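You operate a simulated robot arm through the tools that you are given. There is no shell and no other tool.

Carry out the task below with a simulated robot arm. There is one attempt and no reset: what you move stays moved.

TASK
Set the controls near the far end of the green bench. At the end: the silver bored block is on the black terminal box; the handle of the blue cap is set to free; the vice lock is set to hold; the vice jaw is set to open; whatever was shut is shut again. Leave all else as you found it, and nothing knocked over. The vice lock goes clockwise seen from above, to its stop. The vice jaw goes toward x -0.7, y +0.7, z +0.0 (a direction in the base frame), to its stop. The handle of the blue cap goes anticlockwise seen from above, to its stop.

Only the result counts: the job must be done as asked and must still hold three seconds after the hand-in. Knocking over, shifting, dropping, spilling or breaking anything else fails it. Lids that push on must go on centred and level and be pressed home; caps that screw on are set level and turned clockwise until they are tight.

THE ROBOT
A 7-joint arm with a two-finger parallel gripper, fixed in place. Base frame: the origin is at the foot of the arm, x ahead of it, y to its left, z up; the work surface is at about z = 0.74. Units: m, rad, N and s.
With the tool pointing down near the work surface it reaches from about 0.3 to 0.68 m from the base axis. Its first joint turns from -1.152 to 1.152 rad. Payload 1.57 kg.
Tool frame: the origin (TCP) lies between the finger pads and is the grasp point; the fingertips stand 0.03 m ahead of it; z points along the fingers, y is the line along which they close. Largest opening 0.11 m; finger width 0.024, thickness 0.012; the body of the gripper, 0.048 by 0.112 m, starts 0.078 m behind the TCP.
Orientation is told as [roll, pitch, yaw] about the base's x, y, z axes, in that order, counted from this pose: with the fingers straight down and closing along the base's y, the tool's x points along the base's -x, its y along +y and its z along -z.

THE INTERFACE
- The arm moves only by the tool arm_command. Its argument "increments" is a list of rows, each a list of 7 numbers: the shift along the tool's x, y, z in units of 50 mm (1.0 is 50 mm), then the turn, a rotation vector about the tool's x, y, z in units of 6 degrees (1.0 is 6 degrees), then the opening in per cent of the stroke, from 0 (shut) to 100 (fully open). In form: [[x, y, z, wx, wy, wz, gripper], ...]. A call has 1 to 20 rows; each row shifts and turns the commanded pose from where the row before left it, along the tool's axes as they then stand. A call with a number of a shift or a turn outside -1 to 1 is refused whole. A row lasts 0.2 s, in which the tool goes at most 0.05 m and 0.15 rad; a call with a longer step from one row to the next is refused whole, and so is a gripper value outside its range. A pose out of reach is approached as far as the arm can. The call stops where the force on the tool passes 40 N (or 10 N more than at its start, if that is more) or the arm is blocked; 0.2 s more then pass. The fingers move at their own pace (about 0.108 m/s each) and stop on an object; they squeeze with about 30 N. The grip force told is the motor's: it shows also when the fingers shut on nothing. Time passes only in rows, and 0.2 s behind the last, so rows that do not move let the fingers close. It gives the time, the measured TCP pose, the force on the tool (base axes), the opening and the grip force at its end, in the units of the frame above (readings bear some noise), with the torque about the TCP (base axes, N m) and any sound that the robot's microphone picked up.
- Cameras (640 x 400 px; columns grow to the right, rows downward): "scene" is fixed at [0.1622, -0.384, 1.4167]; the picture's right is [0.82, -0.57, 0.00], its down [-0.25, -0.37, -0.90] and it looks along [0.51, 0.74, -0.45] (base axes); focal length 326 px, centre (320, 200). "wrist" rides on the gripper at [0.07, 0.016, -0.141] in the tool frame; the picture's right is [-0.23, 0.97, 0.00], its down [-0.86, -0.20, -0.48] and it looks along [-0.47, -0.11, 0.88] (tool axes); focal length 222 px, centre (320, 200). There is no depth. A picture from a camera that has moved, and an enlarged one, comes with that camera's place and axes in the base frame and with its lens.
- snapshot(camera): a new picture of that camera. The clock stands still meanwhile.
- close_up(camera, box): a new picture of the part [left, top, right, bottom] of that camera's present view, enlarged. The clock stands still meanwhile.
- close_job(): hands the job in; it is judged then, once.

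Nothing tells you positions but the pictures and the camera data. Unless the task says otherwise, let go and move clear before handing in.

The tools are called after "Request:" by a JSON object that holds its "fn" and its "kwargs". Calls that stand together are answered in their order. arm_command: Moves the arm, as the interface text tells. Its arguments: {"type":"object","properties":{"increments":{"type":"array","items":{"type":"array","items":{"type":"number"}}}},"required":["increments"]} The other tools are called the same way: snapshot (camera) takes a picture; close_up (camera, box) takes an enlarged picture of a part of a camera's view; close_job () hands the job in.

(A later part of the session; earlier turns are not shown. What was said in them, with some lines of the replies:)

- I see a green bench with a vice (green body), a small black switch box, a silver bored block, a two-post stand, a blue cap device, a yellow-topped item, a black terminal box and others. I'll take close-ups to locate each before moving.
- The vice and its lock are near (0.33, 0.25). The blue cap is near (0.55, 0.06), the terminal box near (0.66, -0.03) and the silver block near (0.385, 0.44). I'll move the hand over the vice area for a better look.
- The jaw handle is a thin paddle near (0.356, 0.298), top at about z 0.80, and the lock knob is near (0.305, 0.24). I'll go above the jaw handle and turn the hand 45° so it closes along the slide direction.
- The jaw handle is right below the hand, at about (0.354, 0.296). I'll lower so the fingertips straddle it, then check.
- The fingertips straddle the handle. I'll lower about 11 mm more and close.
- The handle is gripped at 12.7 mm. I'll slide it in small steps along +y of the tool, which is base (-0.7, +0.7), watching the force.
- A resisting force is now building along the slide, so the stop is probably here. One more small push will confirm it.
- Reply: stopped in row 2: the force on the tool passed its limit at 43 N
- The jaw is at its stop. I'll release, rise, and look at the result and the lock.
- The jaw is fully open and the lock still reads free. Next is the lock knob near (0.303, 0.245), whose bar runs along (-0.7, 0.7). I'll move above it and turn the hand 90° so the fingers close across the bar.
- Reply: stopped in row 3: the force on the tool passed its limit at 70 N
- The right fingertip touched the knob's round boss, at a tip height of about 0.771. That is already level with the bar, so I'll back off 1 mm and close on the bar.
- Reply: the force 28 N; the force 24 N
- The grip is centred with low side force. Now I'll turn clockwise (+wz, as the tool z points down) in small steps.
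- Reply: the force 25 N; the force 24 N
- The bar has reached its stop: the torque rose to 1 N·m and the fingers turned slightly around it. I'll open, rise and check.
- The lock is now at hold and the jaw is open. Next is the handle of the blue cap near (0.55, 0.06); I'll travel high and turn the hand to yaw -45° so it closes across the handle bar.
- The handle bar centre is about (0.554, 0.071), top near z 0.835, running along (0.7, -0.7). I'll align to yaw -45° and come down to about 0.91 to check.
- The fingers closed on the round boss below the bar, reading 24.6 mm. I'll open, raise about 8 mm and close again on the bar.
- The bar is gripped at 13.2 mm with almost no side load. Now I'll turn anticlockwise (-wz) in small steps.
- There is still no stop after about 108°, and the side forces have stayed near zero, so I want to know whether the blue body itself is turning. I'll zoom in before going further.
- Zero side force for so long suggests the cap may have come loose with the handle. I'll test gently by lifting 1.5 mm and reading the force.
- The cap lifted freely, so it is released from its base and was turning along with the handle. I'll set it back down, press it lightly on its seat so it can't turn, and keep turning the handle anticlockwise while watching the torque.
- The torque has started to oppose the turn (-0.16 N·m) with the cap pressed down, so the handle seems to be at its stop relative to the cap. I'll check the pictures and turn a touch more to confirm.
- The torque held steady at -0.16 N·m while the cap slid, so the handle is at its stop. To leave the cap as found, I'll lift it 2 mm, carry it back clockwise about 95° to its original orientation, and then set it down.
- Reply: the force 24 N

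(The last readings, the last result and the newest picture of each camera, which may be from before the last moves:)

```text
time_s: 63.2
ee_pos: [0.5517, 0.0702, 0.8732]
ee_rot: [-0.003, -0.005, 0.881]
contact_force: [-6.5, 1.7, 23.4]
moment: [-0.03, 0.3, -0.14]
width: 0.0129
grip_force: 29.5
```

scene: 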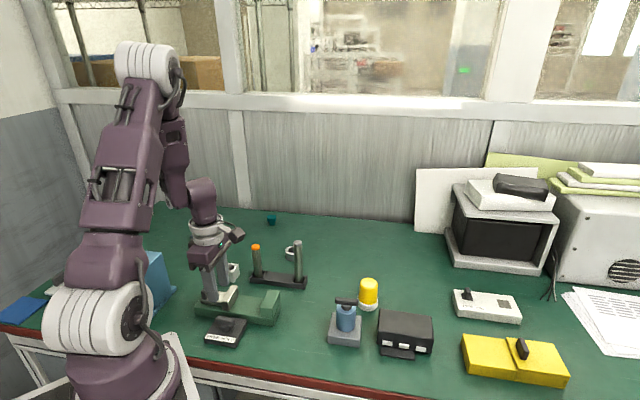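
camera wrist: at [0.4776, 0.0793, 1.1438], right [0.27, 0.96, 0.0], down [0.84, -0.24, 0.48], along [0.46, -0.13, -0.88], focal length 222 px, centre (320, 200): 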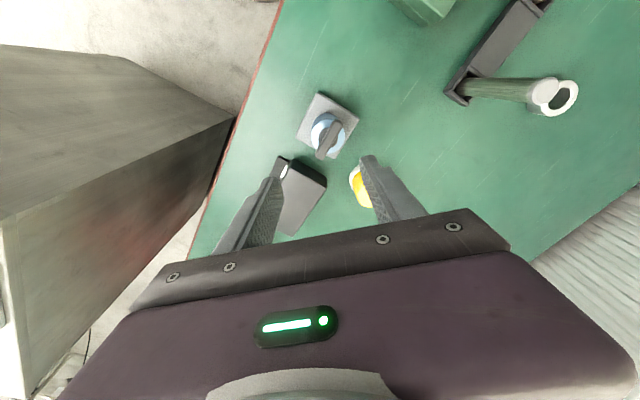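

The resisting torque came back at once, so the handle is still at its stop and the cap is pressed home. I'll relax the push, open and rise straight up.

Request:
{"fn": "arm_command", "kwargs": {"increments": [[0, 0, -0.02, 0, 0, 0.2, 0], [0, 0, 0, 0, 0, 0, 0]]}}

Request:
{"fn": "arm_command", "kwargs": {"increments": [[0, 0, 0, 0, 0, 0, 20], [0, 0, 0, 0, 0, 0, 40], [0, 0, -0.4, 0, 0, 0, 40], [0, 0, -0.8, 0, 0, 0, 40], [0, 0, -0.8, 0, 0, 0, 40], [0, 0, -0.8, 0, 0, 0, 40], [0, 0, 0, 0, 0, 0, 40]]}}

Request:
{"fn": "close_up", "kwargs": {"camera": "scene", "box": [310, 270, 390, 350]}}

Request:
{"fn": "snapshot", "kwargs": {"camera": "wrist"}}

```text
time_s: 63.8
ee_pos: [0.5521, 0.0692, 0.8725]
ee_rot: [0.0, -0.003, 0.861]
contact_force: [1.8, 1.1, 0.9]
moment: [0.17, -0.09, 0.03]
width: 0.0134
grip_force: 29.9
```

```text
time_s: 65.4
ee_pos: [0.5513, 0.0699, 1.0128]
ee_rot: [0.0, -0.004, 0.86]
contact_force: [-0.4, -0.4, 0.4]
moment: [0.03, -0.01, 0.01]
width: 0.044
grip_force: 0.0
```

```text
5.00 times, centred on (350, 310) of scene
camera zoom: at [0.1621, -0.384, 1.4167], right [0.82, -0.57, 0.0], down [-0.25, -0.37, -0.9], along [0.51, 0.74, -0.45], focal length 1631 px, centre (170, -350)
```

zoom: 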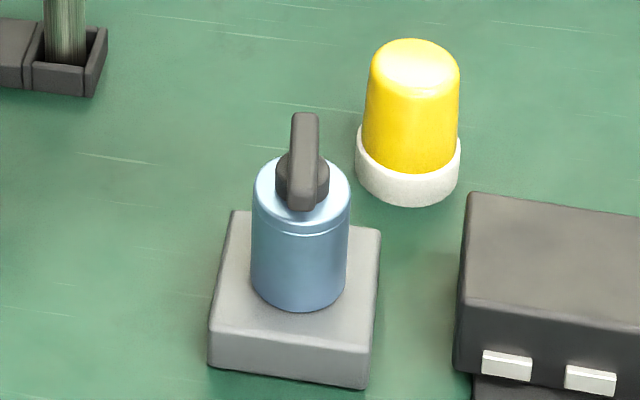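

```text
taken
camera wrist: at [0.4917, 0.0275, 1.1555], right [-0.59, 0.81, 0.0], down [0.71, 0.52, 0.48], along [0.39, 0.28, -0.88], focal length 222 px, centre (320, 200)
```

wrist: 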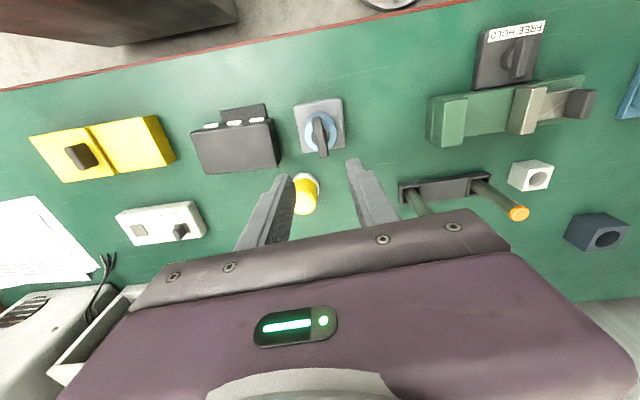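

The cap is level on its base with the handle turned 90°. Next is the silver block near (0.385, 0.438); I'll travel over there at a safe height.

Request:
{"fn": "arm_command", "kwargs": {"increments": [[-0.379, 0.813, 0, 0, 0, 0, 60], [-0.379, 0.813, 0, 0, 0, 0, 60], [-0.379, 0.813, 0, 0, 0, 0, 60], [-0.379, 0.813, 0, 0, 0, 0, 60], [-0.379, 0.813, 0, 0, 0, 0, 60], [-0.379, 0.813, 0, 0, 0, 0, 60], [-0.379, 0.813, 0, 0, 0, 0, 60], [-0.379, 0.813, 0, 0, 0, 0, 70], [-0.379, 0.813, 0, 0, 0, 0, 70], [0, 0, 0.8, 0, 0, 0, 70], [0, 0, 0, 0, 0, 0, 70]]}}

Request:
{"fn": "snapshot", "kwargs": {"camera": "wrist"}}

Request:
{"fn": "close_up", "kwargs": {"camera": "scene", "box": [180, 200, 320, 320]}}

```text
time_s: 67.8
ee_pos: [0.3858, 0.4365, 0.974]
ee_rot: [-0.002, -0.004, 0.858]
contact_force: [-0.2, 0.3, -0.7]
moment: [0.01, 0.01, 0.01]
width: 0.0772
grip_force: 0.1
```

```text
taken
camera wrist: at [0.3258, 0.3959, 1.1156], right [-0.59, 0.81, 0.0], down [0.71, 0.52, 0.48], along [0.39, 0.28, -0.88], focal length 222 px, centre (320, 200)
```

wrist: 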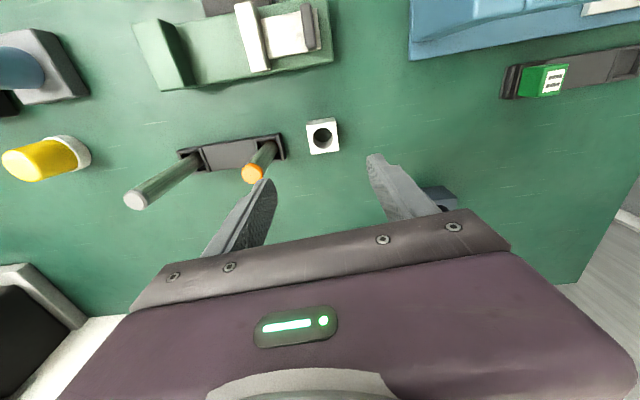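

```text
3.33 times, centred on (250, 260) of scene
camera zoom: at [0.1622, -0.384, 1.4167], right [0.82, -0.57, 0.0], down [-0.25, -0.37, -0.9], along [0.51, 0.74, -0.45], focal length 1087 px, centre (553, 0)
```

zoom: 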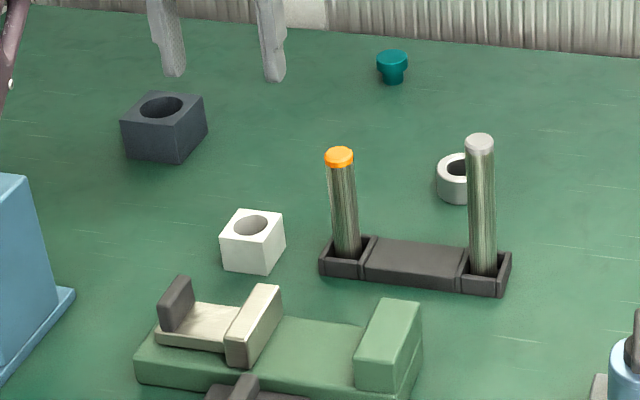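

Request:
{"fn": "close_up", "kwargs": {"camera": "wrist", "box": [250, 90, 410, 190]}}

```text
4.00 times, centred on (330, 140) of wrist
camera zoom: at [0.3258, 0.3959, 1.1156], right [-0.59, 0.81, 0.0], down [0.71, 0.52, 0.48], along [0.39, 0.28, -0.88], focal length 888 px, centre (280, 440)
```

zoom: 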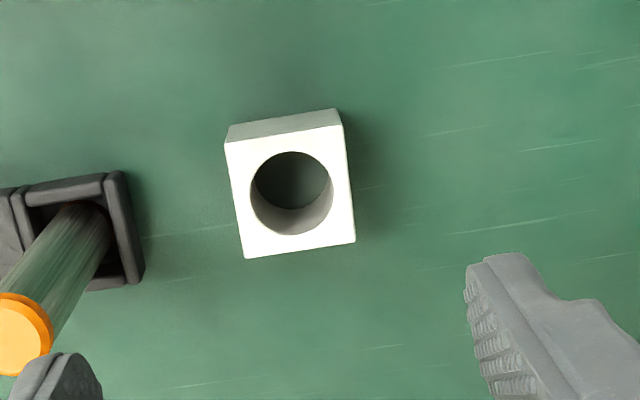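

The block's sides run at 45°. It is about 45 mm square and 30 mm tall, centred near (0.388, 0.446). I'll align the hand at yaw 45° and go down partway to check.

Request:
{"fn": "arm_command", "kwargs": {"increments": [[-0.19, 0.09, 0, 0, 0, 0.7, 62], [0, 0, 0.8, 0, 0, 0, 62], [0, 0, 0.8, 0, 0, 0, 62], [0, 0, 0.8, 0, 0, 0, 62], [0, 0, 0, 0, 0, 0, 62]]}}

Request:
{"fn": "close_up", "kwargs": {"camera": "wrist", "box": [210, 90, 430, 220]}}

Request:
{"fn": "close_up", "kwargs": {"camera": "scene", "box": [190, 220, 310, 320]}}

```text
time_s: 69.0
ee_pos: [0.3898, 0.4464, 0.8527]
ee_rot: [0.002, -0.002, 0.786]
contact_force: [-0.1, -0.6, -0.2]
moment: [-0.05, -0.01, -0.01]
width: 0.0683
grip_force: 0.0
```

```text
2.91 times, centred on (320, 155) of wrist
camera zoom: at [0.3262, 0.4096, 0.9944], right [-0.53, 0.85, 0.0], down [0.74, 0.46, 0.48], along [0.41, 0.25, -0.88], focal length 646 px, centre (320, 331)
```

zoom: 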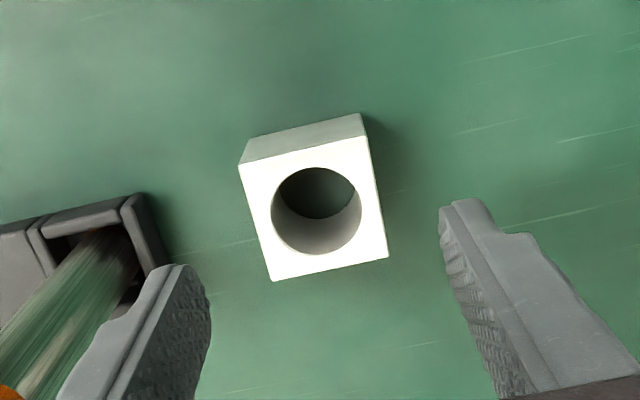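

```text
4.00 times, centred on (250, 270) of scene
camera zoom: at [0.1622, -0.384, 1.4167], right [0.82, -0.57, 0.0], down [-0.25, -0.37, -0.9], along [0.51, 0.74, -0.45], focal length 1304 px, centre (600, -80)
```

zoom: 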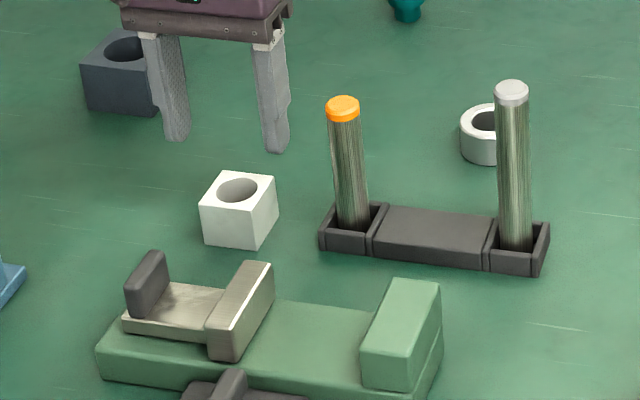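

Request:
{"fn": "arm_command", "kwargs": {"increments": [[0, 0, 0.6, 0, 0, 0, 62], [0, 0, 0.5, 0, 0, 0, 62], [0, 0, 0.38, 0, 0, 0, 62], [0, 0, 0, 0, 0, 0, 62]]}}

Request:
{"fn": "close_up", "kwargs": {"camera": "wrist", "box": [210, 90, 430, 220]}}

Request:
{"fn": "close_up", "kwargs": {"camera": "scene", "box": [190, 220, 310, 320]}}

```text
time_s: 70.0
ee_pos: [0.3875, 0.4475, 0.7792]
ee_rot: [0.0, -0.002, 0.787]
contact_force: [0.1, -0.8, 0.1]
moment: [0.01, 0.0, -0.02]
width: 0.0684
grip_force: 0.0
```

```text
2.91 times, centred on (320, 155) of wrist
camera zoom: at [0.3259, 0.4103, 0.9214], right [-0.53, 0.85, 0.0], down [0.74, 0.46, 0.48], along [0.41, 0.26, -0.88], focal length 646 px, centre (320, 331)
```

zoom: 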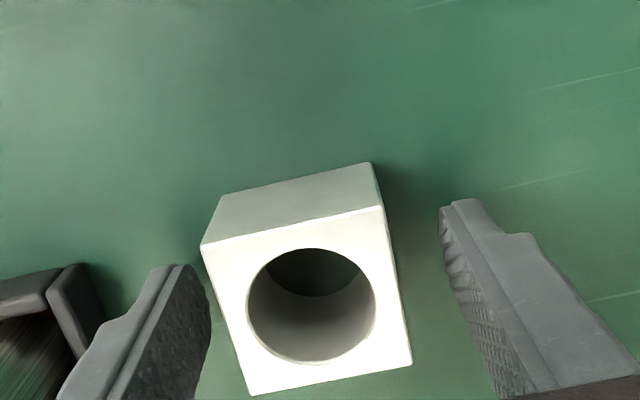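

```text
4.00 times, centred on (250, 270) of scene
camera zoom: at [0.1622, -0.384, 1.4167], right [0.82, -0.57, 0.0], down [-0.25, -0.37, -0.9], along [0.51, 0.74, -0.45], focal length 1304 px, centre (600, -80)
```

zoom: 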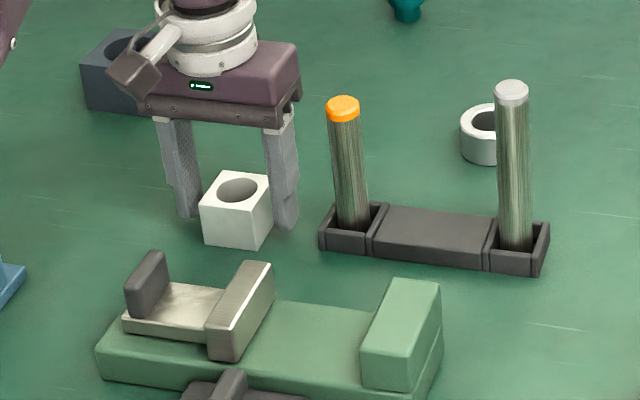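

The fingers straddle the block just above the table. Closing on it now.

Request:
{"fn": "arm_command", "kwargs": {"increments": [[0, 0, 0, 0, 0, 0, 45], [0, 0, 0, 0, 0, 0, 30], [0, 0, 0, 0, 0, 0, 20], [0, 0, 0, 0, 0, 0, 20]]}}

Request:
{"fn": "close_up", "kwargs": {"camera": "wrist", "box": [210, 90, 430, 220]}}

```text
time_s: 71.0
ee_pos: [0.3885, 0.4477, 0.7796]
ee_rot: [0.001, -0.004, 0.786]
contact_force: [0.3, -0.1, 0.2]
moment: [0.03, 0.0, 0.02]
width: 0.0434
grip_force: 30.0
```

```text
2.91 times, centred on (320, 155) of wrist
camera zoom: at [0.3258, 0.4103, 0.9216], right [-0.53, 0.85, 0.0], down [0.74, 0.46, 0.48], along [0.41, 0.25, -0.88], focal length 646 px, centre (320, 331)
```

zoom: 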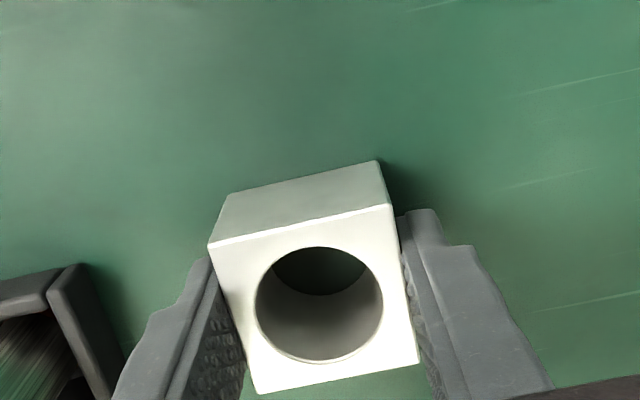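

Gripped at 43.4 mm. I'll lift and check the hold.

Request:
{"fn": "arm_command", "kwargs": {"increments": [[0, 0, -0.3, 0, 0, 0, 20], [0, 0, -0.6, 0, 0, 0, 20], [0, 0, -0.8, 0, 0, 0, 20], [0, 0, -0.8, 0, 0, 0, 20], [0, 0, -0.8, 0, 0, 0, 20], [0, 0, -0.5, 0, 0, 0, 20], [0, 0, 0, 0, 0, 0, 20]]}}

Request:
{"fn": "snapshot", "kwargs": {"camera": "scene"}}

Request:
{"fn": "close_up", "kwargs": {"camera": "wrist", "box": [210, 90, 430, 220]}}

```text
time_s: 72.6
ee_pos: [0.3867, 0.4474, 0.9704]
ee_rot: [0.001, -0.005, 0.786]
contact_force: [0.2, 0.3, -0.1]
moment: [0.04, -0.01, -0.01]
width: 0.022
grip_force: 0.1
```

```text
taken
```

scene: 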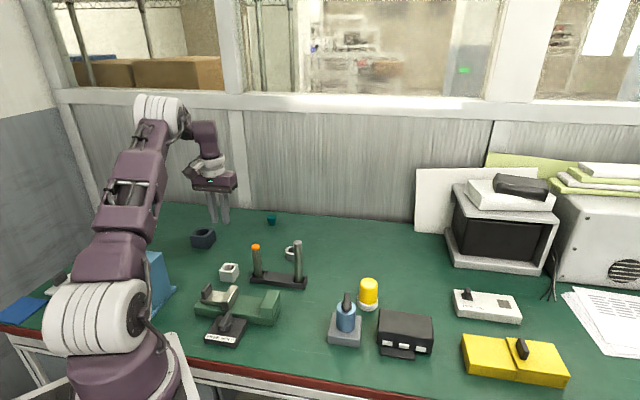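

```text
2.91 times, centred on (320, 155) of wrist
camera zoom: at [0.3238, 0.4102, 1.1117], right [-0.53, 0.85, 0.0], down [0.74, 0.46, 0.48], along [0.41, 0.26, -0.88], focal length 646 px, centre (320, 331)
```

zoom: 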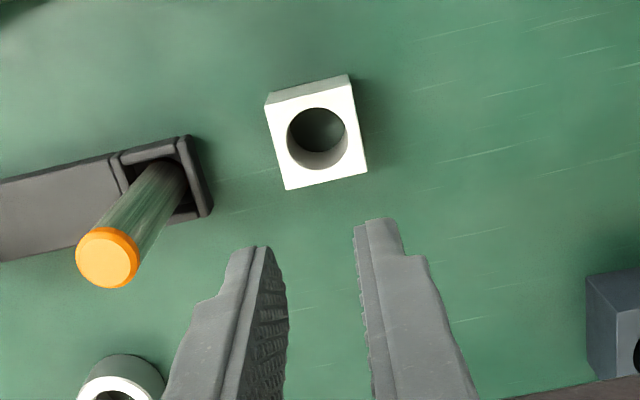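

The block slipped out and is still standing upright in its place. I'll go back, take it deeper with the fingertips just above the table, squeeze fully, and lift slowly.

Request:
{"fn": "arm_command", "kwargs": {"increments": [[0, 0, 0, 0, 0, 0, 62], [0, 0, 0, 0, 0, 0, 62], [0, 0, 0.8, 0, 0, 0, 62], [0, 0, 0.8, 0, 0, 0, 62], [0, 0, 0.8, 0, 0, 0, 62], [0, 0, 0, 0, 0, 0, 62]]}}

Request:
{"fn": "close_up", "kwargs": {"camera": "wrist", "box": [210, 90, 430, 220]}}

Request:
{"fn": "close_up", "kwargs": {"camera": "scene", "box": [190, 220, 310, 320]}}

```text
time_s: 74.0
ee_pos: [0.3877, 0.4471, 0.8493]
ee_rot: [-0.001, -0.003, 0.786]
contact_force: [0.5, 0.1, -0.1]
moment: [0.03, 0.0, -0.02]
width: 0.0682
grip_force: 0.0
```

```text
2.91 times, centred on (320, 155) of wrist
camera zoom: at [0.3247, 0.4105, 0.9913], right [-0.53, 0.85, 0.0], down [0.74, 0.46, 0.48], along [0.41, 0.26, -0.88], focal length 646 px, centre (320, 331)
```

zoom: 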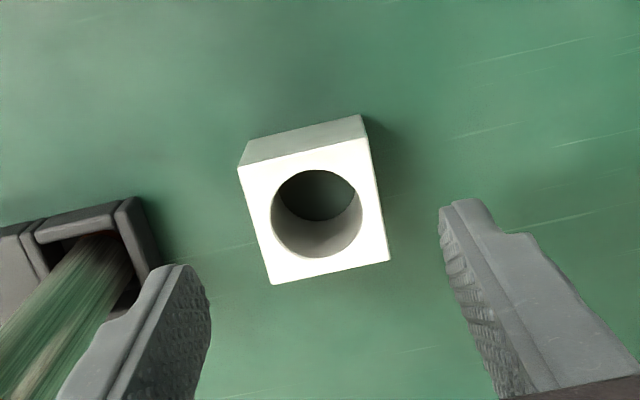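

```text
4.00 times, centred on (250, 270) of scene
camera zoom: at [0.1622, -0.384, 1.4167], right [0.82, -0.57, 0.0], down [-0.25, -0.37, -0.9], along [0.51, 0.74, -0.45], focal length 1304 px, centre (600, -80)
```

zoom: 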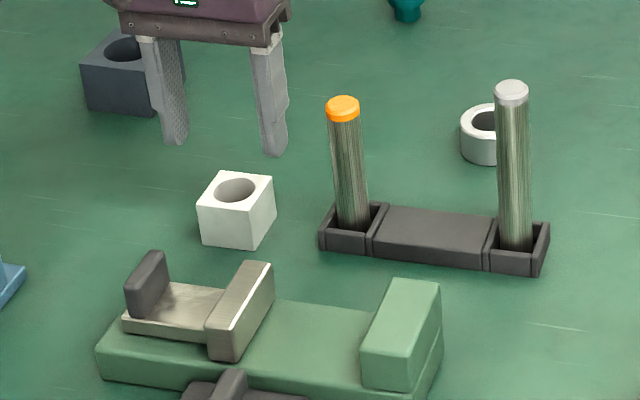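

Request:
{"fn": "arm_command", "kwargs": {"increments": [[0.02, 0.02, 0.6, 0, 0, 0, 62], [0, 0, 0.5, 0, 0, 0, 62], [0, 0, 0.3, 0, 0, 0, 62], [0, 0, 0.1, 0, 0, 0, 62], [0, 0, 0, 0, 0, 0, 62]]}}

Request:
{"fn": "arm_command", "kwargs": {"increments": [[0, 0, 0, 0, 0, 0, 45], [0, 0, 0, 0, 0, 0, 20], [0, 0, 0, 0, 0, 0, 0], [0, 0, 0, 0, 0, 0, 0], [0, 0, 0, 0, 0, 0, 0]]}}

Request:
{"fn": "close_up", "kwargs": {"camera": "wrist", "box": [210, 90, 430, 220]}}

Request:
{"fn": "close_up", "kwargs": {"camera": "scene", "box": [210, 240, 270, 290]}}

```text
time_s: 75.2
ee_pos: [0.3875, 0.4482, 0.7745]
ee_rot: [0.0, -0.003, 0.787]
contact_force: [0.0, 0.5, -0.7]
moment: [-0.07, 0.0, 0.0]
width: 0.0682
grip_force: 0.1
```

```text
time_s: 76.4
ee_pos: [0.3864, 0.4466, 0.7733]
ee_rot: [0.0, -0.004, 0.785]
contact_force: [0.2, 0.2, 0.2]
moment: [0.04, 0.03, 0.01]
width: 0.0437
grip_force: 30.1
```

```text
2.91 times, centred on (320, 155) of wrist
camera zoom: at [0.3239, 0.4103, 0.9163], right [-0.53, 0.85, 0.0], down [0.74, 0.46, 0.48], along [0.41, 0.25, -0.88], focal length 646 px, centre (320, 331)
```

zoom: 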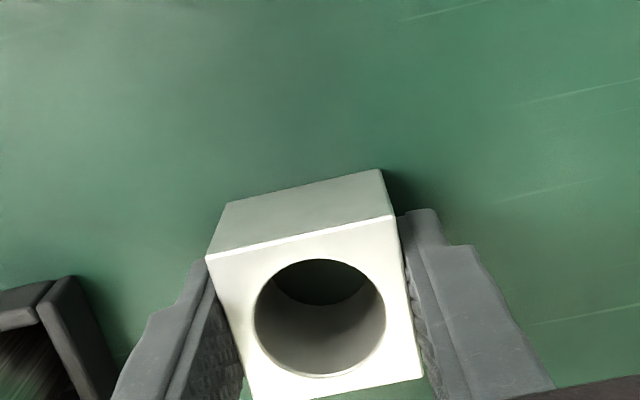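

```text
8.00 times, centred on (240, 265) of scene
camera zoom: at [0.1622, -0.384, 1.4167], right [0.82, -0.57, 0.0], down [-0.25, -0.37, -0.9], along [0.51, 0.74, -0.45], focal length 2609 px, centre (960, -320)
```

zoom: 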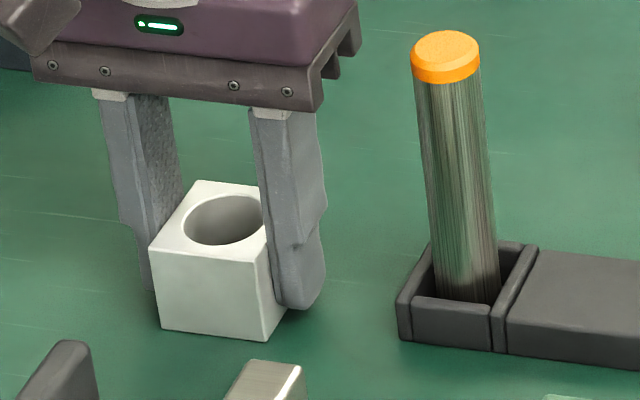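

Request:
{"fn": "arm_command", "kwargs": {"increments": [[0, 0, -0.05, 0, 0, 0, 0], [0, 0, -0.05, 0, 0, 0, 0], [0, 0, -0.05, 0, 0, 0, 0], [0, 0, -0.05, 0, 0, 0, 0], [0, 0, 0, 0, 0, 0, 0]]}}

Request:
{"fn": "close_up", "kwargs": {"camera": "scene", "box": [210, 240, 270, 290]}}

Request:
{"fn": "close_up", "kwargs": {"camera": "wrist", "box": [210, 90, 430, 220]}}

```text
time_s: 77.6
ee_pos: [0.3867, 0.4473, 0.7842]
ee_rot: [0.0, -0.003, 0.785]
contact_force: [0.2, -0.4, -1.1]
moment: [-0.03, -0.03, 0.01]
width: 0.0437
grip_force: 29.9
```

```text
8.00 times, centred on (240, 265) of scene
camera zoom: at [0.1622, -0.384, 1.4167], right [0.82, -0.57, 0.0], down [-0.25, -0.37, -0.9], along [0.51, 0.74, -0.45], focal length 2609 px, centre (960, -320)
```

zoom: 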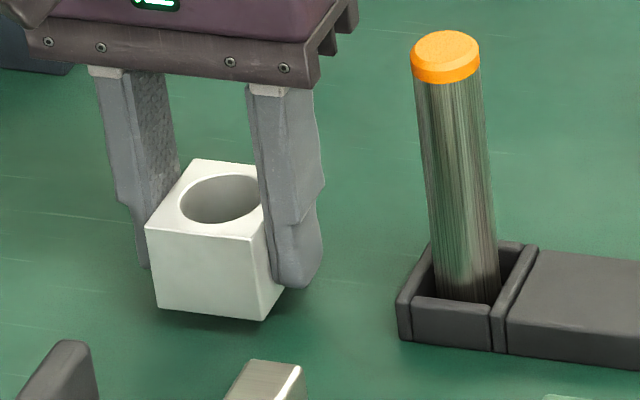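

```text
2.91 times, centred on (320, 155) of wrist
camera zoom: at [0.324, 0.4104, 0.9267], right [-0.53, 0.85, 0.0], down [0.74, 0.46, 0.48], along [0.41, 0.25, -0.88], focal length 646 px, centre (320, 331)
```

zoom: 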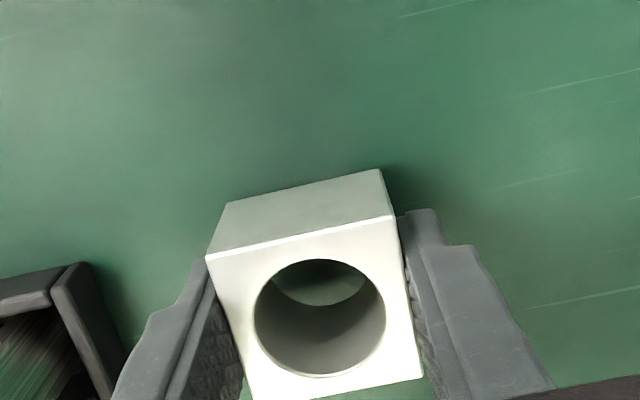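

The block is now lifted 10 mm with no slip. I'll keep lifting gently and check again.

Request:
{"fn": "arm_command", "kwargs": {"increments": [[0, 0, -0.1, 0, 0, 0, 0], [0, 0, -0.2, 0, 0, 0, 0], [0, 0, -0.2, 0, 0, 0, 0], [0, 0, -0.2, 0, 0, 0, 0], [0, 0, -0.1, 0, 0, 0, 0], [0, 0, 0, 0, 0, 0, 0]]}}

Request:
{"fn": "close_up", "kwargs": {"camera": "wrist", "box": [210, 90, 430, 220]}}

```text
time_s: 79.0
ee_pos: [0.3869, 0.4478, 0.8241]
ee_rot: [0.0, -0.005, 0.783]
contact_force: [-0.3, -0.3, -1.5]
moment: [0.03, -0.03, -0.03]
width: 0.0437
grip_force: 30.1
```

```text
2.91 times, centred on (320, 155) of wrist
camera zoom: at [0.3239, 0.4105, 0.9664], right [-0.53, 0.85, 0.0], down [0.74, 0.46, 0.48], along [0.41, 0.25, -0.88], focal length 646 px, centre (320, 331)
```

zoom: 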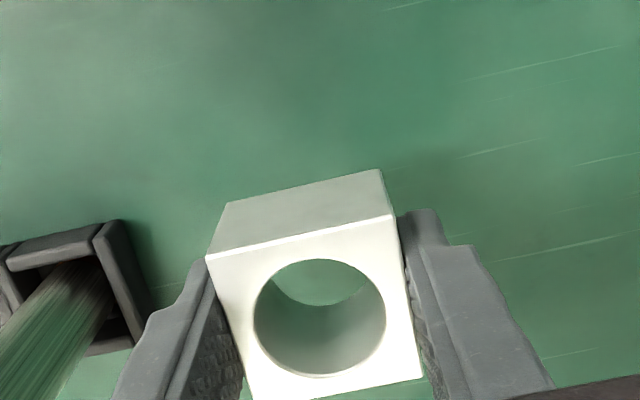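

Request:
{"fn": "arm_command", "kwargs": {"increments": [[0, 0, -0.2, 0, 0, 0, 0], [0, 0, -0.4, 0, 0, 0, 0], [0, 0, -0.5, 0, 0, 0, 0], [0, 0, -0.5, 0, 0, 0, 0], [0, 0, -0.5, 0, 0, 0, 0], [0, 0, -0.3, 0, 0, 0, 0], [0, 0, -0.1, 0, 0, 0, 0], [0, 0, 0, 0, 0, 0, 0]]}}

Request:
{"fn": "close_up", "kwargs": {"camera": "wrist", "box": [210, 90, 430, 220]}}

Request:
{"fn": "close_up", "kwargs": {"camera": "scene", "box": [360, 290, 450, 370]}}

```text
time_s: 80.8
ee_pos: [0.3865, 0.4475, 0.9503]
ee_rot: [0.001, -0.003, 0.785]
contact_force: [-0.2, -0.1, -1.9]
moment: [0.0, 0.01, 0.04]
width: 0.0433
grip_force: 29.6
```

```text
2.91 times, centred on (320, 155) of wrist
camera zoom: at [0.3241, 0.4103, 1.0919], right [-0.53, 0.85, 0.0], down [0.74, 0.46, 0.48], along [0.41, 0.25, -0.88], focal length 646 px, centre (320, 331)
```

zoom: 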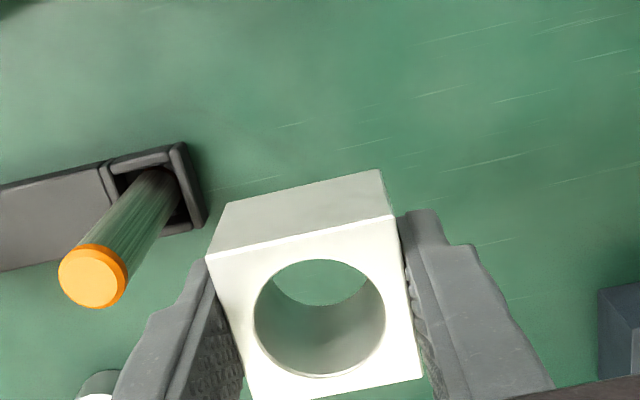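

```text
5.00 times, centred on (405, 330) of scene
camera zoom: at [0.1622, -0.384, 1.4167], right [0.82, -0.57, 0.0], down [-0.25, -0.37, -0.9], along [0.51, 0.74, -0.45], focal length 1631 px, centre (-105, -450)
```

zoom: 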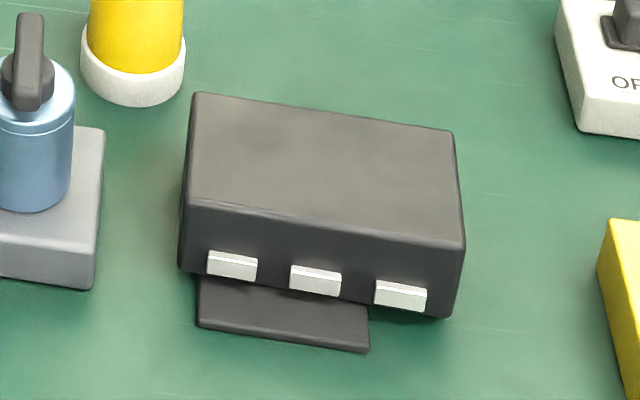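

The block is held firmly. The terminal box top centre is about (0.657, -0.026), so I'll carry the block over it at z 0.95 with gentle ramps.

Request:
{"fn": "arm_command", "kwargs": {"increments": [[0.051, -0.185, 0, 0, 0, 0, 0], [0.102, -0.37, 0, 0, 0, 0, 0], [0.17, -0.617, 0, 0, 0, 0, 0], [0.17, -0.617, 0, 0, 0, 0, 0], [0.17, -0.617, 0, 0, 0, 0, 0], [0.17, -0.617, 0, 0, 0, 0, 0], [0.17, -0.617, 0, 0, 0, 0, 0], [0.17, -0.617, 0, 0, 0, 0, 0], [0.17, -0.617, 0, 0, 0, 0, 0], [0.17, -0.617, 0, 0, 0, 0, 0], [0.17, -0.617, 0, 0, 0, 0, 0], [0.17, -0.617, 0, 0, 0, 0, 0], [0.17, -0.617, 0, 0, 0, 0, 0], [0.17, -0.617, 0, 0, 0, 0, 0], [0.17, -0.617, 0, 0, 0, 0, 0], [0.17, -0.617, 0, 0, 0, 0, 0], [0.17, -0.617, 0, 0, 0, 0, 0], [0.102, -0.37, 0, 0, 0, 0, 0], [0.051, -0.185, 0, 0, 0, 0, 0], [0, 0, 0, 0, 0, 0, 0]]}}

Request:
{"fn": "snapshot", "kwargs": {"camera": "wrist"}}

Request:
{"fn": "close_up", "kwargs": {"camera": "scene", "box": [320, 240, 460, 370]}}

```text
time_s: 85.0
ee_pos: [0.6525, -0.0203, 0.9499]
ee_rot: [0.001, -0.005, 0.787]
contact_force: [0.2, 0.6, -2.0]
moment: [0.02, 0.0, 0.02]
width: 0.0439
grip_force: 30.0
```

```text
taken
camera wrist: at [0.5903, -0.0578, 1.0915], right [-0.53, 0.85, 0.0], down [0.74, 0.46, 0.48], along [0.41, 0.25, -0.88], focal length 222 px, centre (320, 200)
```

wrist: 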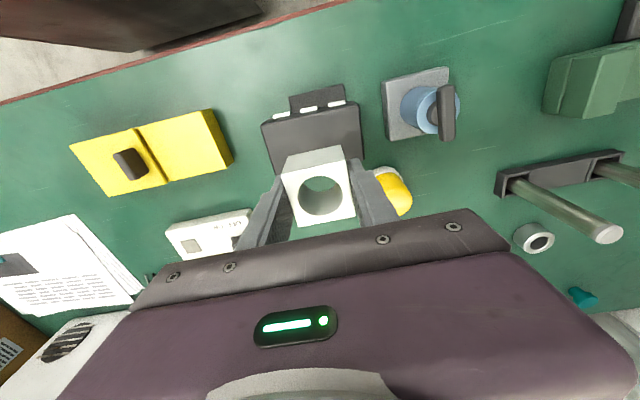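

```text
3.08 times, centred on (390, 305) of scene
camera zoom: at [0.1622, -0.3841, 1.4167], right [0.82, -0.57, 0.0], down [-0.25, -0.37, -0.9], along [0.51, 0.74, -0.45], focal length 1003 px, centre (105, -123)
```

zoom: 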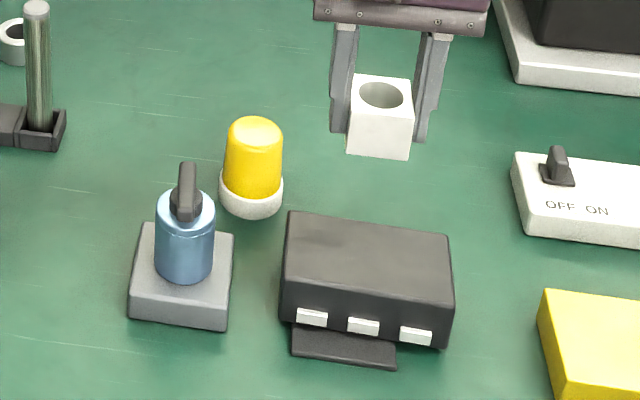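

Request:
{"fn": "close_up", "kwargs": {"camera": "wrist", "box": [230, 70, 400, 200]}}

```text
3.08 times, centred on (315, 135) of wrist
camera zoom: at [0.5903, -0.0578, 1.0915], right [-0.53, 0.85, 0.0], down [0.74, 0.46, 0.48], along [0.41, 0.25, -0.88], focal length 684 px, centre (335, 400)
```

zoom: 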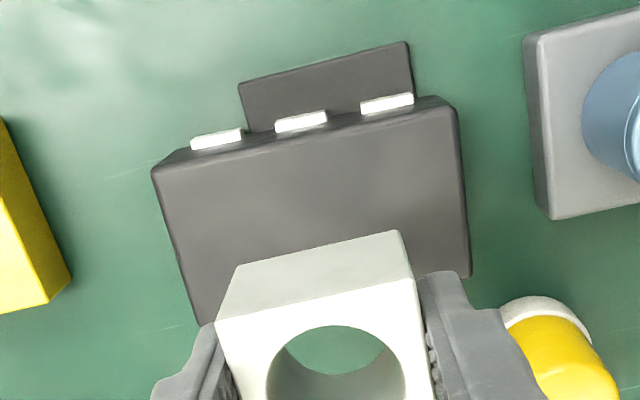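

The block is above the box with a comfortable margin on every side. I'll lower it gently toward the box top (contact expected at TCP z of about 0.815).

Request:
{"fn": "arm_command", "kwargs": {"increments": [[0, 0, 0.2, 0, 0, 0, 0], [0, 0, 0.4, 0, 0, 0, 0], [0, 0, 0.5, 0, 0, 0, 0], [0, 0, 0.5, 0, 0, 0, 0], [0, 0, 0.4, 0, 0, 0, 0], [0, 0, 0.2, 0, 0, 0, 0], [0, 0, 0, 0, 0, 0, 0]]}}

Request:
{"fn": "close_up", "kwargs": {"camera": "scene", "box": [350, 270, 450, 360]}}

Request:
{"fn": "close_up", "kwargs": {"camera": "wrist", "box": [210, 70, 430, 220]}}

```text
time_s: 86.6
ee_pos: [0.6532, -0.0197, 0.8395]
ee_rot: [0.001, -0.005, 0.785]
contact_force: [-0.3, -0.5, -1.3]
moment: [-0.01, -0.03, -0.01]
width: 0.0437
grip_force: 30.6
```

```text
4.44 times, centred on (400, 315) of scene
camera zoom: at [0.1622, -0.384, 1.4167], right [0.82, -0.57, 0.0], down [-0.25, -0.37, -0.9], along [0.51, 0.74, -0.45], focal length 1449 px, centre (-36, -311)
```

zoom: 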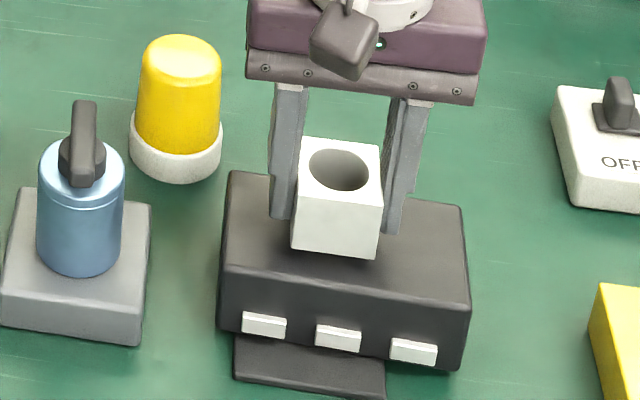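

```text
2.67 times, centred on (320, 145) of wrist
camera zoom: at [0.5905, -0.0578, 0.9809], right [-0.53, 0.85, 0.0], down [0.74, 0.46, 0.48], along [0.41, 0.25, -0.88], focal length 592 px, centre (320, 347)
```

zoom: 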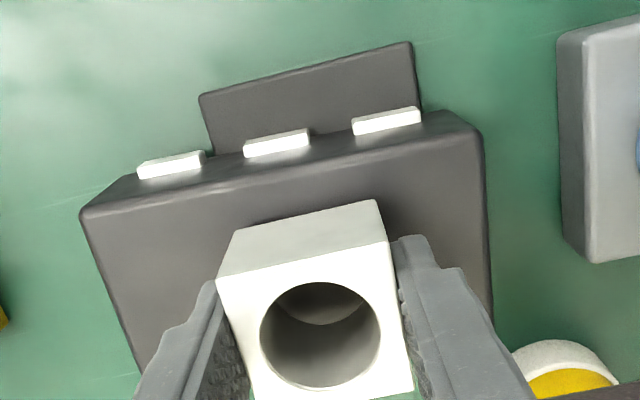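

Two wrist views put the box top at about z 0.791, with its centre about 4 mm from the block. I'll shift 4 mm to centre better and continue down slowly.

Request:
{"fn": "arm_command", "kwargs": {"increments": [[-0.08, -0.04, 0.05, 0, 0, 0, 0], [0, 0, 0.08, 0, 0, 0, 0], [0, 0, 0.05, 0, 0, 0, 0], [0, 0, 0, 0, 0, 0, 0]]}}

Request:
{"fn": "close_up", "kwargs": {"camera": "scene", "box": [350, 270, 450, 360]}}

```text
time_s: 87.6
ee_pos: [0.6568, -0.0187, 0.8308]
ee_rot: [-0.002, -0.004, 0.785]
contact_force: [-1.2, -0.4, 3.6]
moment: [0.11, 0.07, 0.02]
width: 0.0436
grip_force: 30.5
```

```text
4.44 times, centred on (400, 315) of scene
camera zoom: at [0.162, -0.384, 1.4168], right [0.82, -0.57, 0.0], down [-0.25, -0.37, -0.9], along [0.51, 0.74, -0.45], focal length 1449 px, centre (-36, -311)
```

zoom: 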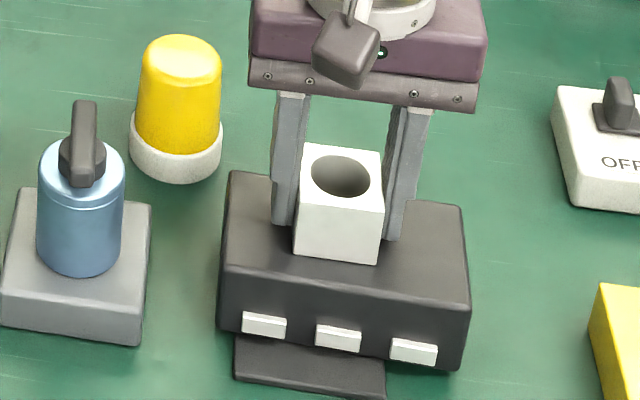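

The block has touched the box top. A slight extra press will confirm full contact before I release.

Request:
{"fn": "arm_command", "kwargs": {"increments": [[0, 0, 0.015, 0, 0, 0, 0], [0, 0, 0, 0, 0, 0, 0]]}}

Request:
{"fn": "close_up", "kwargs": {"camera": "wrist", "box": [210, 70, 430, 220]}}

```text
time_s: 88.2
ee_pos: [0.6575, -0.0186, 0.8302]
ee_rot: [-0.002, -0.006, 0.785]
contact_force: [-3.4, 1.3, 18.0]
moment: [0.0, 0.38, -0.02]
width: 0.0436
grip_force: 30.1
```

```text
2.67 times, centred on (320, 145) of wrist
camera zoom: at [0.5947, -0.0562, 0.9722], right [-0.53, 0.85, 0.0], down [0.74, 0.46, 0.48], along [0.41, 0.25, -0.88], focal length 592 px, centre (320, 347)
```

zoom: 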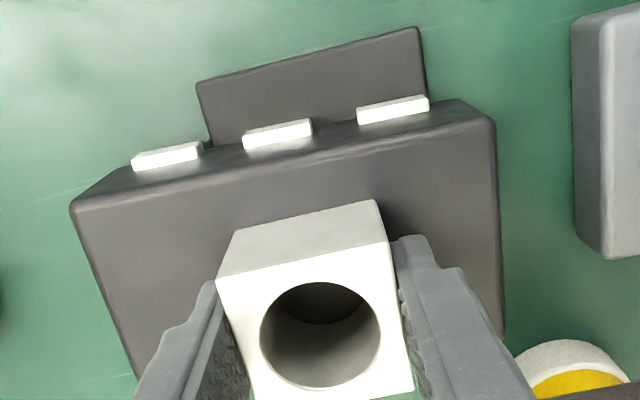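

Firm contact. Relaxing the press, opening the fingers, then rising straight up.

Request:
{"fn": "arm_command", "kwargs": {"increments": [[0, 0, -0.015, 0, 0, 0, 0], [0, 0, 0, 0, 0, 0, 45], [0, 0, 0, 0, 0, 0, 60], [0, 0, 0, 0, 0, 0, 65], [0, 0, 0, 0, 0, 0, 65]]}}

Request:
{"fn": "close_up", "kwargs": {"camera": "wrist", "box": [210, 70, 430, 220]}}

Request:
{"fn": "close_up", "kwargs": {"camera": "scene", "box": [350, 270, 450, 360]}}

```text
time_s: 89.4
ee_pos: [0.6578, -0.0189, 0.8311]
ee_rot: [0.0, -0.002, 0.785]
contact_force: [-0.2, 0.5, 0.7]
moment: [0.0, 0.0, 0.01]
width: 0.0718
grip_force: 0.0
```

```text
2.67 times, centred on (320, 145) of wrist
camera zoom: at [0.5948, -0.056, 0.9723], right [-0.53, 0.85, 0.0], down [0.74, 0.46, 0.48], along [0.41, 0.25, -0.88], focal length 592 px, centre (320, 347)
```

zoom: 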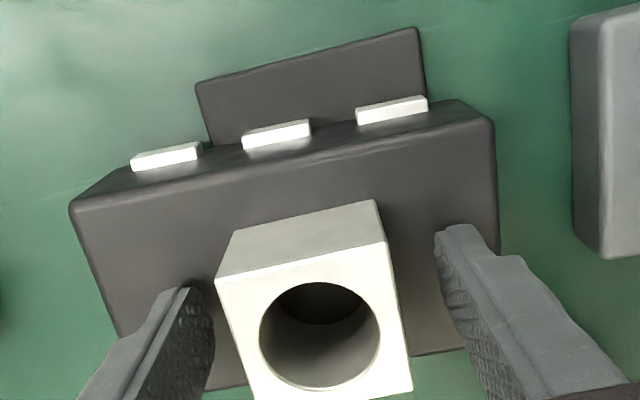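

```text
4.44 times, centred on (400, 315) of scene
camera zoom: at [0.1622, -0.384, 1.4167], right [0.82, -0.57, 0.0], down [-0.25, -0.37, -0.9], along [0.51, 0.74, -0.45], focal length 1449 px, centre (-36, -311)
```

zoom: 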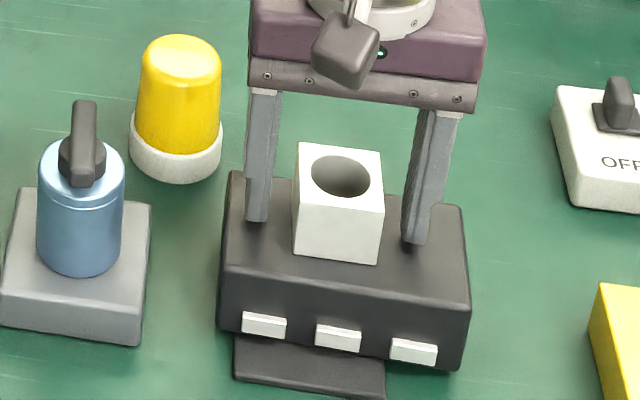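

The block stands on the box by itself. I'll raise the hand clear and inspect everything.

Request:
{"fn": "arm_command", "kwargs": {"increments": [[0, 0, -0.3, 0, 0, 0, 65], [0, 0, -0.7, 0, 0, 0, 65], [0, 0, -0.9, 0, 0, 0, 65], [0, 0, -0.9, 0, 0, 0, 65], [0, 0, -0.9, 0, 0, 0, 65], [0.5, 0.5, 0, 0, 0, 0, 65], [0.6, 0.6, 0, 0, 0, 0, 65], [0.6, 0.6, 0, 0, 0, 0, 65], [0.6, 0.6, 0, 0, 0, 0, 65], [0, 0, 0, 0, 0, 0, 65]]}}

Request:
{"fn": "snapshot", "kwargs": {"camera": "scene"}}

Request:
{"fn": "close_up", "kwargs": {"camera": "scene", "box": [320, 260, 460, 370]}}

Request:
{"fn": "close_up", "kwargs": {"camera": "scene", "box": [180, 220, 320, 350]}}

Request:
{"fn": "snapshot", "kwargs": {"camera": "wrist"}}

```text
time_s: 91.6
ee_pos: [0.4939, -0.018, 1.0149]
ee_rot: [0.0, -0.005, 0.784]
contact_force: [0.0, 0.7, -0.5]
moment: [0.02, 0.01, 0.01]
width: 0.0714
grip_force: 0.1
```

```text
taken
```

scene: 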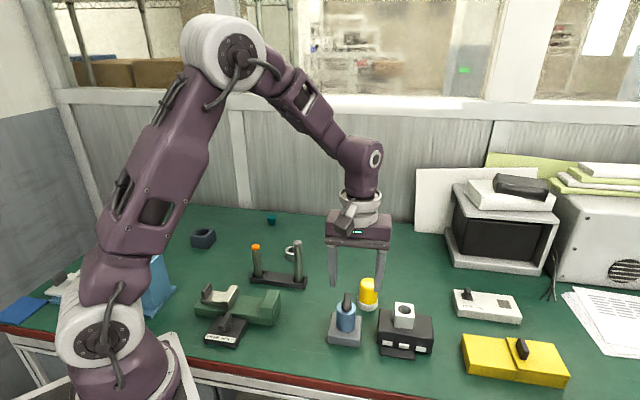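

```text
3.64 times, centred on (390, 315) of scene
camera zoom: at [0.1621, -0.384, 1.4167], right [0.82, -0.57, 0.0], down [-0.25, -0.37, -0.9], along [0.51, 0.74, -0.45], focal length 1186 px, centre (66, -218)
```

zoom: 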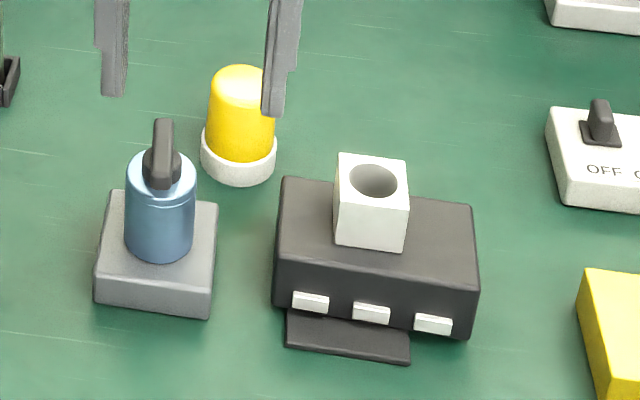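

```text
3.08 times, centred on (250, 285) of scene
camera zoom: at [0.1621, -0.384, 1.4167], right [0.82, -0.57, 0.0], down [-0.25, -0.37, -0.9], along [0.51, 0.74, -0.45], focal length 1003 px, centre (535, -62)
```

zoom: 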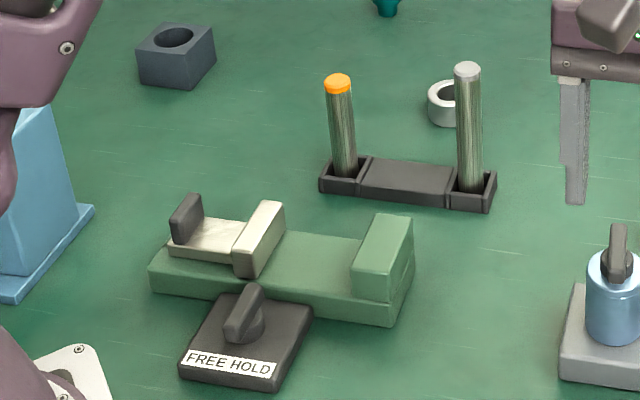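

```text
taken
camera wrist: at [0.4314, -0.0556, 1.1568], right [-0.53, 0.85, 0.0], down [0.74, 0.46, 0.48], along [0.41, 0.25, -0.88], focal length 222 px, centre (320, 200)
```

wrist: 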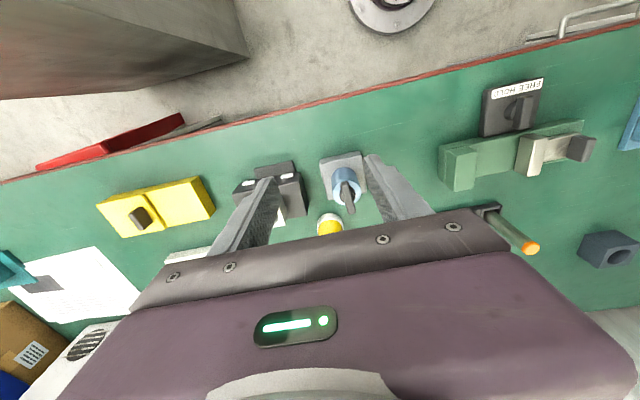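

Request:
{"fn": "close_up", "kwargs": {"camera": "scene", "box": [310, 260, 450, 360]}}

Request:
{"fn": "close_up", "kwargs": {"camera": "scene", "box": [325, 290, 365, 350]}}

Request:
{"fn": "close_up", "kwargs": {"camera": "wrist", "box": [300, 130, 400, 220]}}

```text
4.00 times, centred on (380, 310) of scene
camera zoom: at [0.1621, -0.384, 1.4167], right [0.82, -0.57, 0.0], down [-0.25, -0.37, -0.9], along [0.51, 0.74, -0.45], focal length 1304 px, centre (80, -240)
```

zoom: 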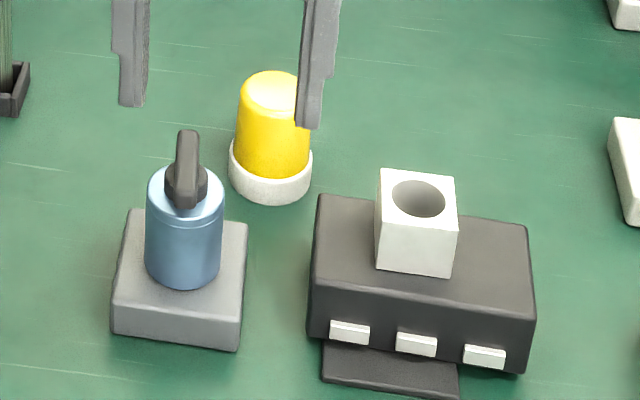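

```text
6.67 times, centred on (345, 320) of scene
camera zoom: at [0.1621, -0.384, 1.4167], right [0.82, -0.57, 0.0], down [-0.25, -0.37, -0.9], along [0.51, 0.74, -0.45], focal length 2174 px, centre (153, -600)
```

zoom: 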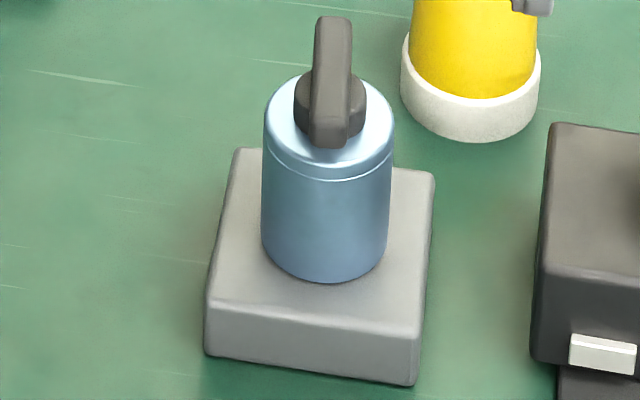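

```text
4.44 times, centred on (350, 175) of wrist
camera zoom: at [0.4314, -0.0556, 1.1568], right [-0.53, 0.85, 0.0], down [0.74, 0.46, 0.48], along [0.41, 0.25, -0.88], focal length 987 px, centre (187, 311)
```

zoom: 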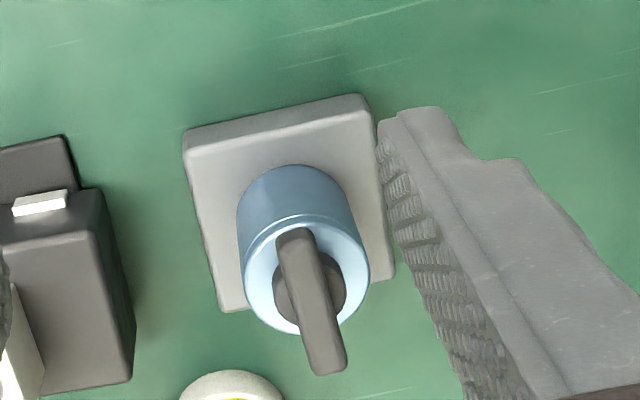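

Everything matches the requested end state. A last close check of the lock bar's angle before handing in.

Request:
{"fn": "close_up", "kwargs": {"camera": "scene", "box": [200, 305, 250, 350]}}

Request:
{"fn": "close_up", "kwargs": {"camera": "wrist", "box": [430, 60, 610, 200]}}

```text
8.89 times, centred on (225, 328) of scene
camera zoom: at [0.1621, -0.384, 1.4167], right [0.82, -0.57, 0.0], down [-0.25, -0.37, -0.9], along [0.51, 0.74, -0.45], focal length 2899 px, centre (1164, -933)
```

zoom: 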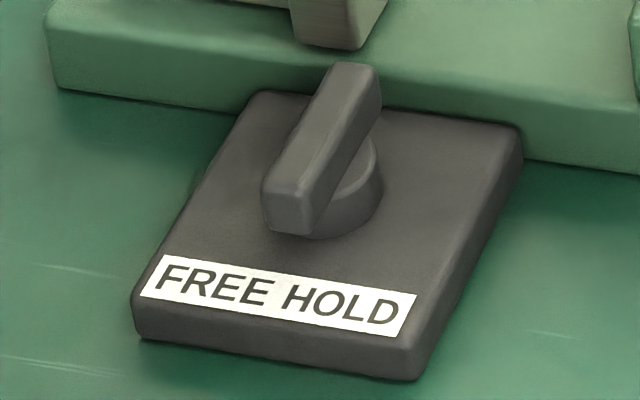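

```text
2.86 times, centred on (520, 130) of wrist
camera zoom: at [0.4314, -0.0556, 1.1568], right [-0.53, 0.85, 0.0], down [0.74, 0.46, 0.48], along [0.41, 0.25, -0.88], focal length 635 px, centre (-251, 400)
```

zoom: 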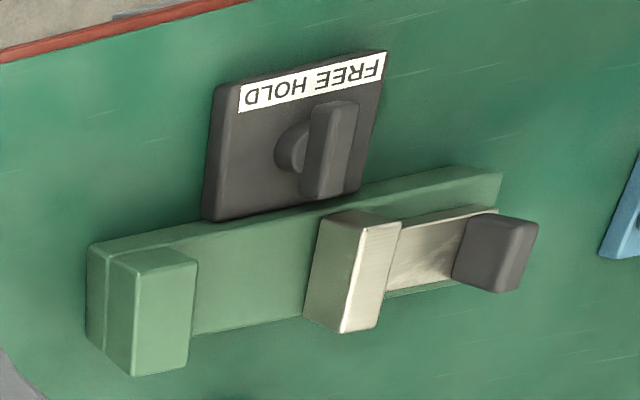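

The lock bar is square with its plate at hold, the jaw is fully open and the blue cap is seated with its handle at free. The silver block rests on the terminal box and the hand is clear. Handing in.

Request:
{"fn": "close_job", "kwargs": {}}

```text
The job is handed in.
```

I set all the controls, put the silver block on the black terminal box, and handed the job in. I haven't seen the verdict.

- **Vice jaw:** I slid it about 83 mm toward (-0.7, +0.7) until it hit its stop, so it is open.
- **Vice lock:** I turned it clockwise about 90° to its stop, so it reads hold.
- **Blue cap handle:** I turned it anticlockwise to its stop, so it is at free. Partway through, the cap came loose from its base and turned with the handle. I pressed the cap down to finish the turn, then set it back level in its original position and pressed it home.
- **Silver block:** It stands on the terminal box near the middle of the top. My first lift slipped and the block stayed upright about where it was; the second lift held.

In the final pictures nothing is knocked over and nothing else looks moved. The gripper is open and clear of everything.
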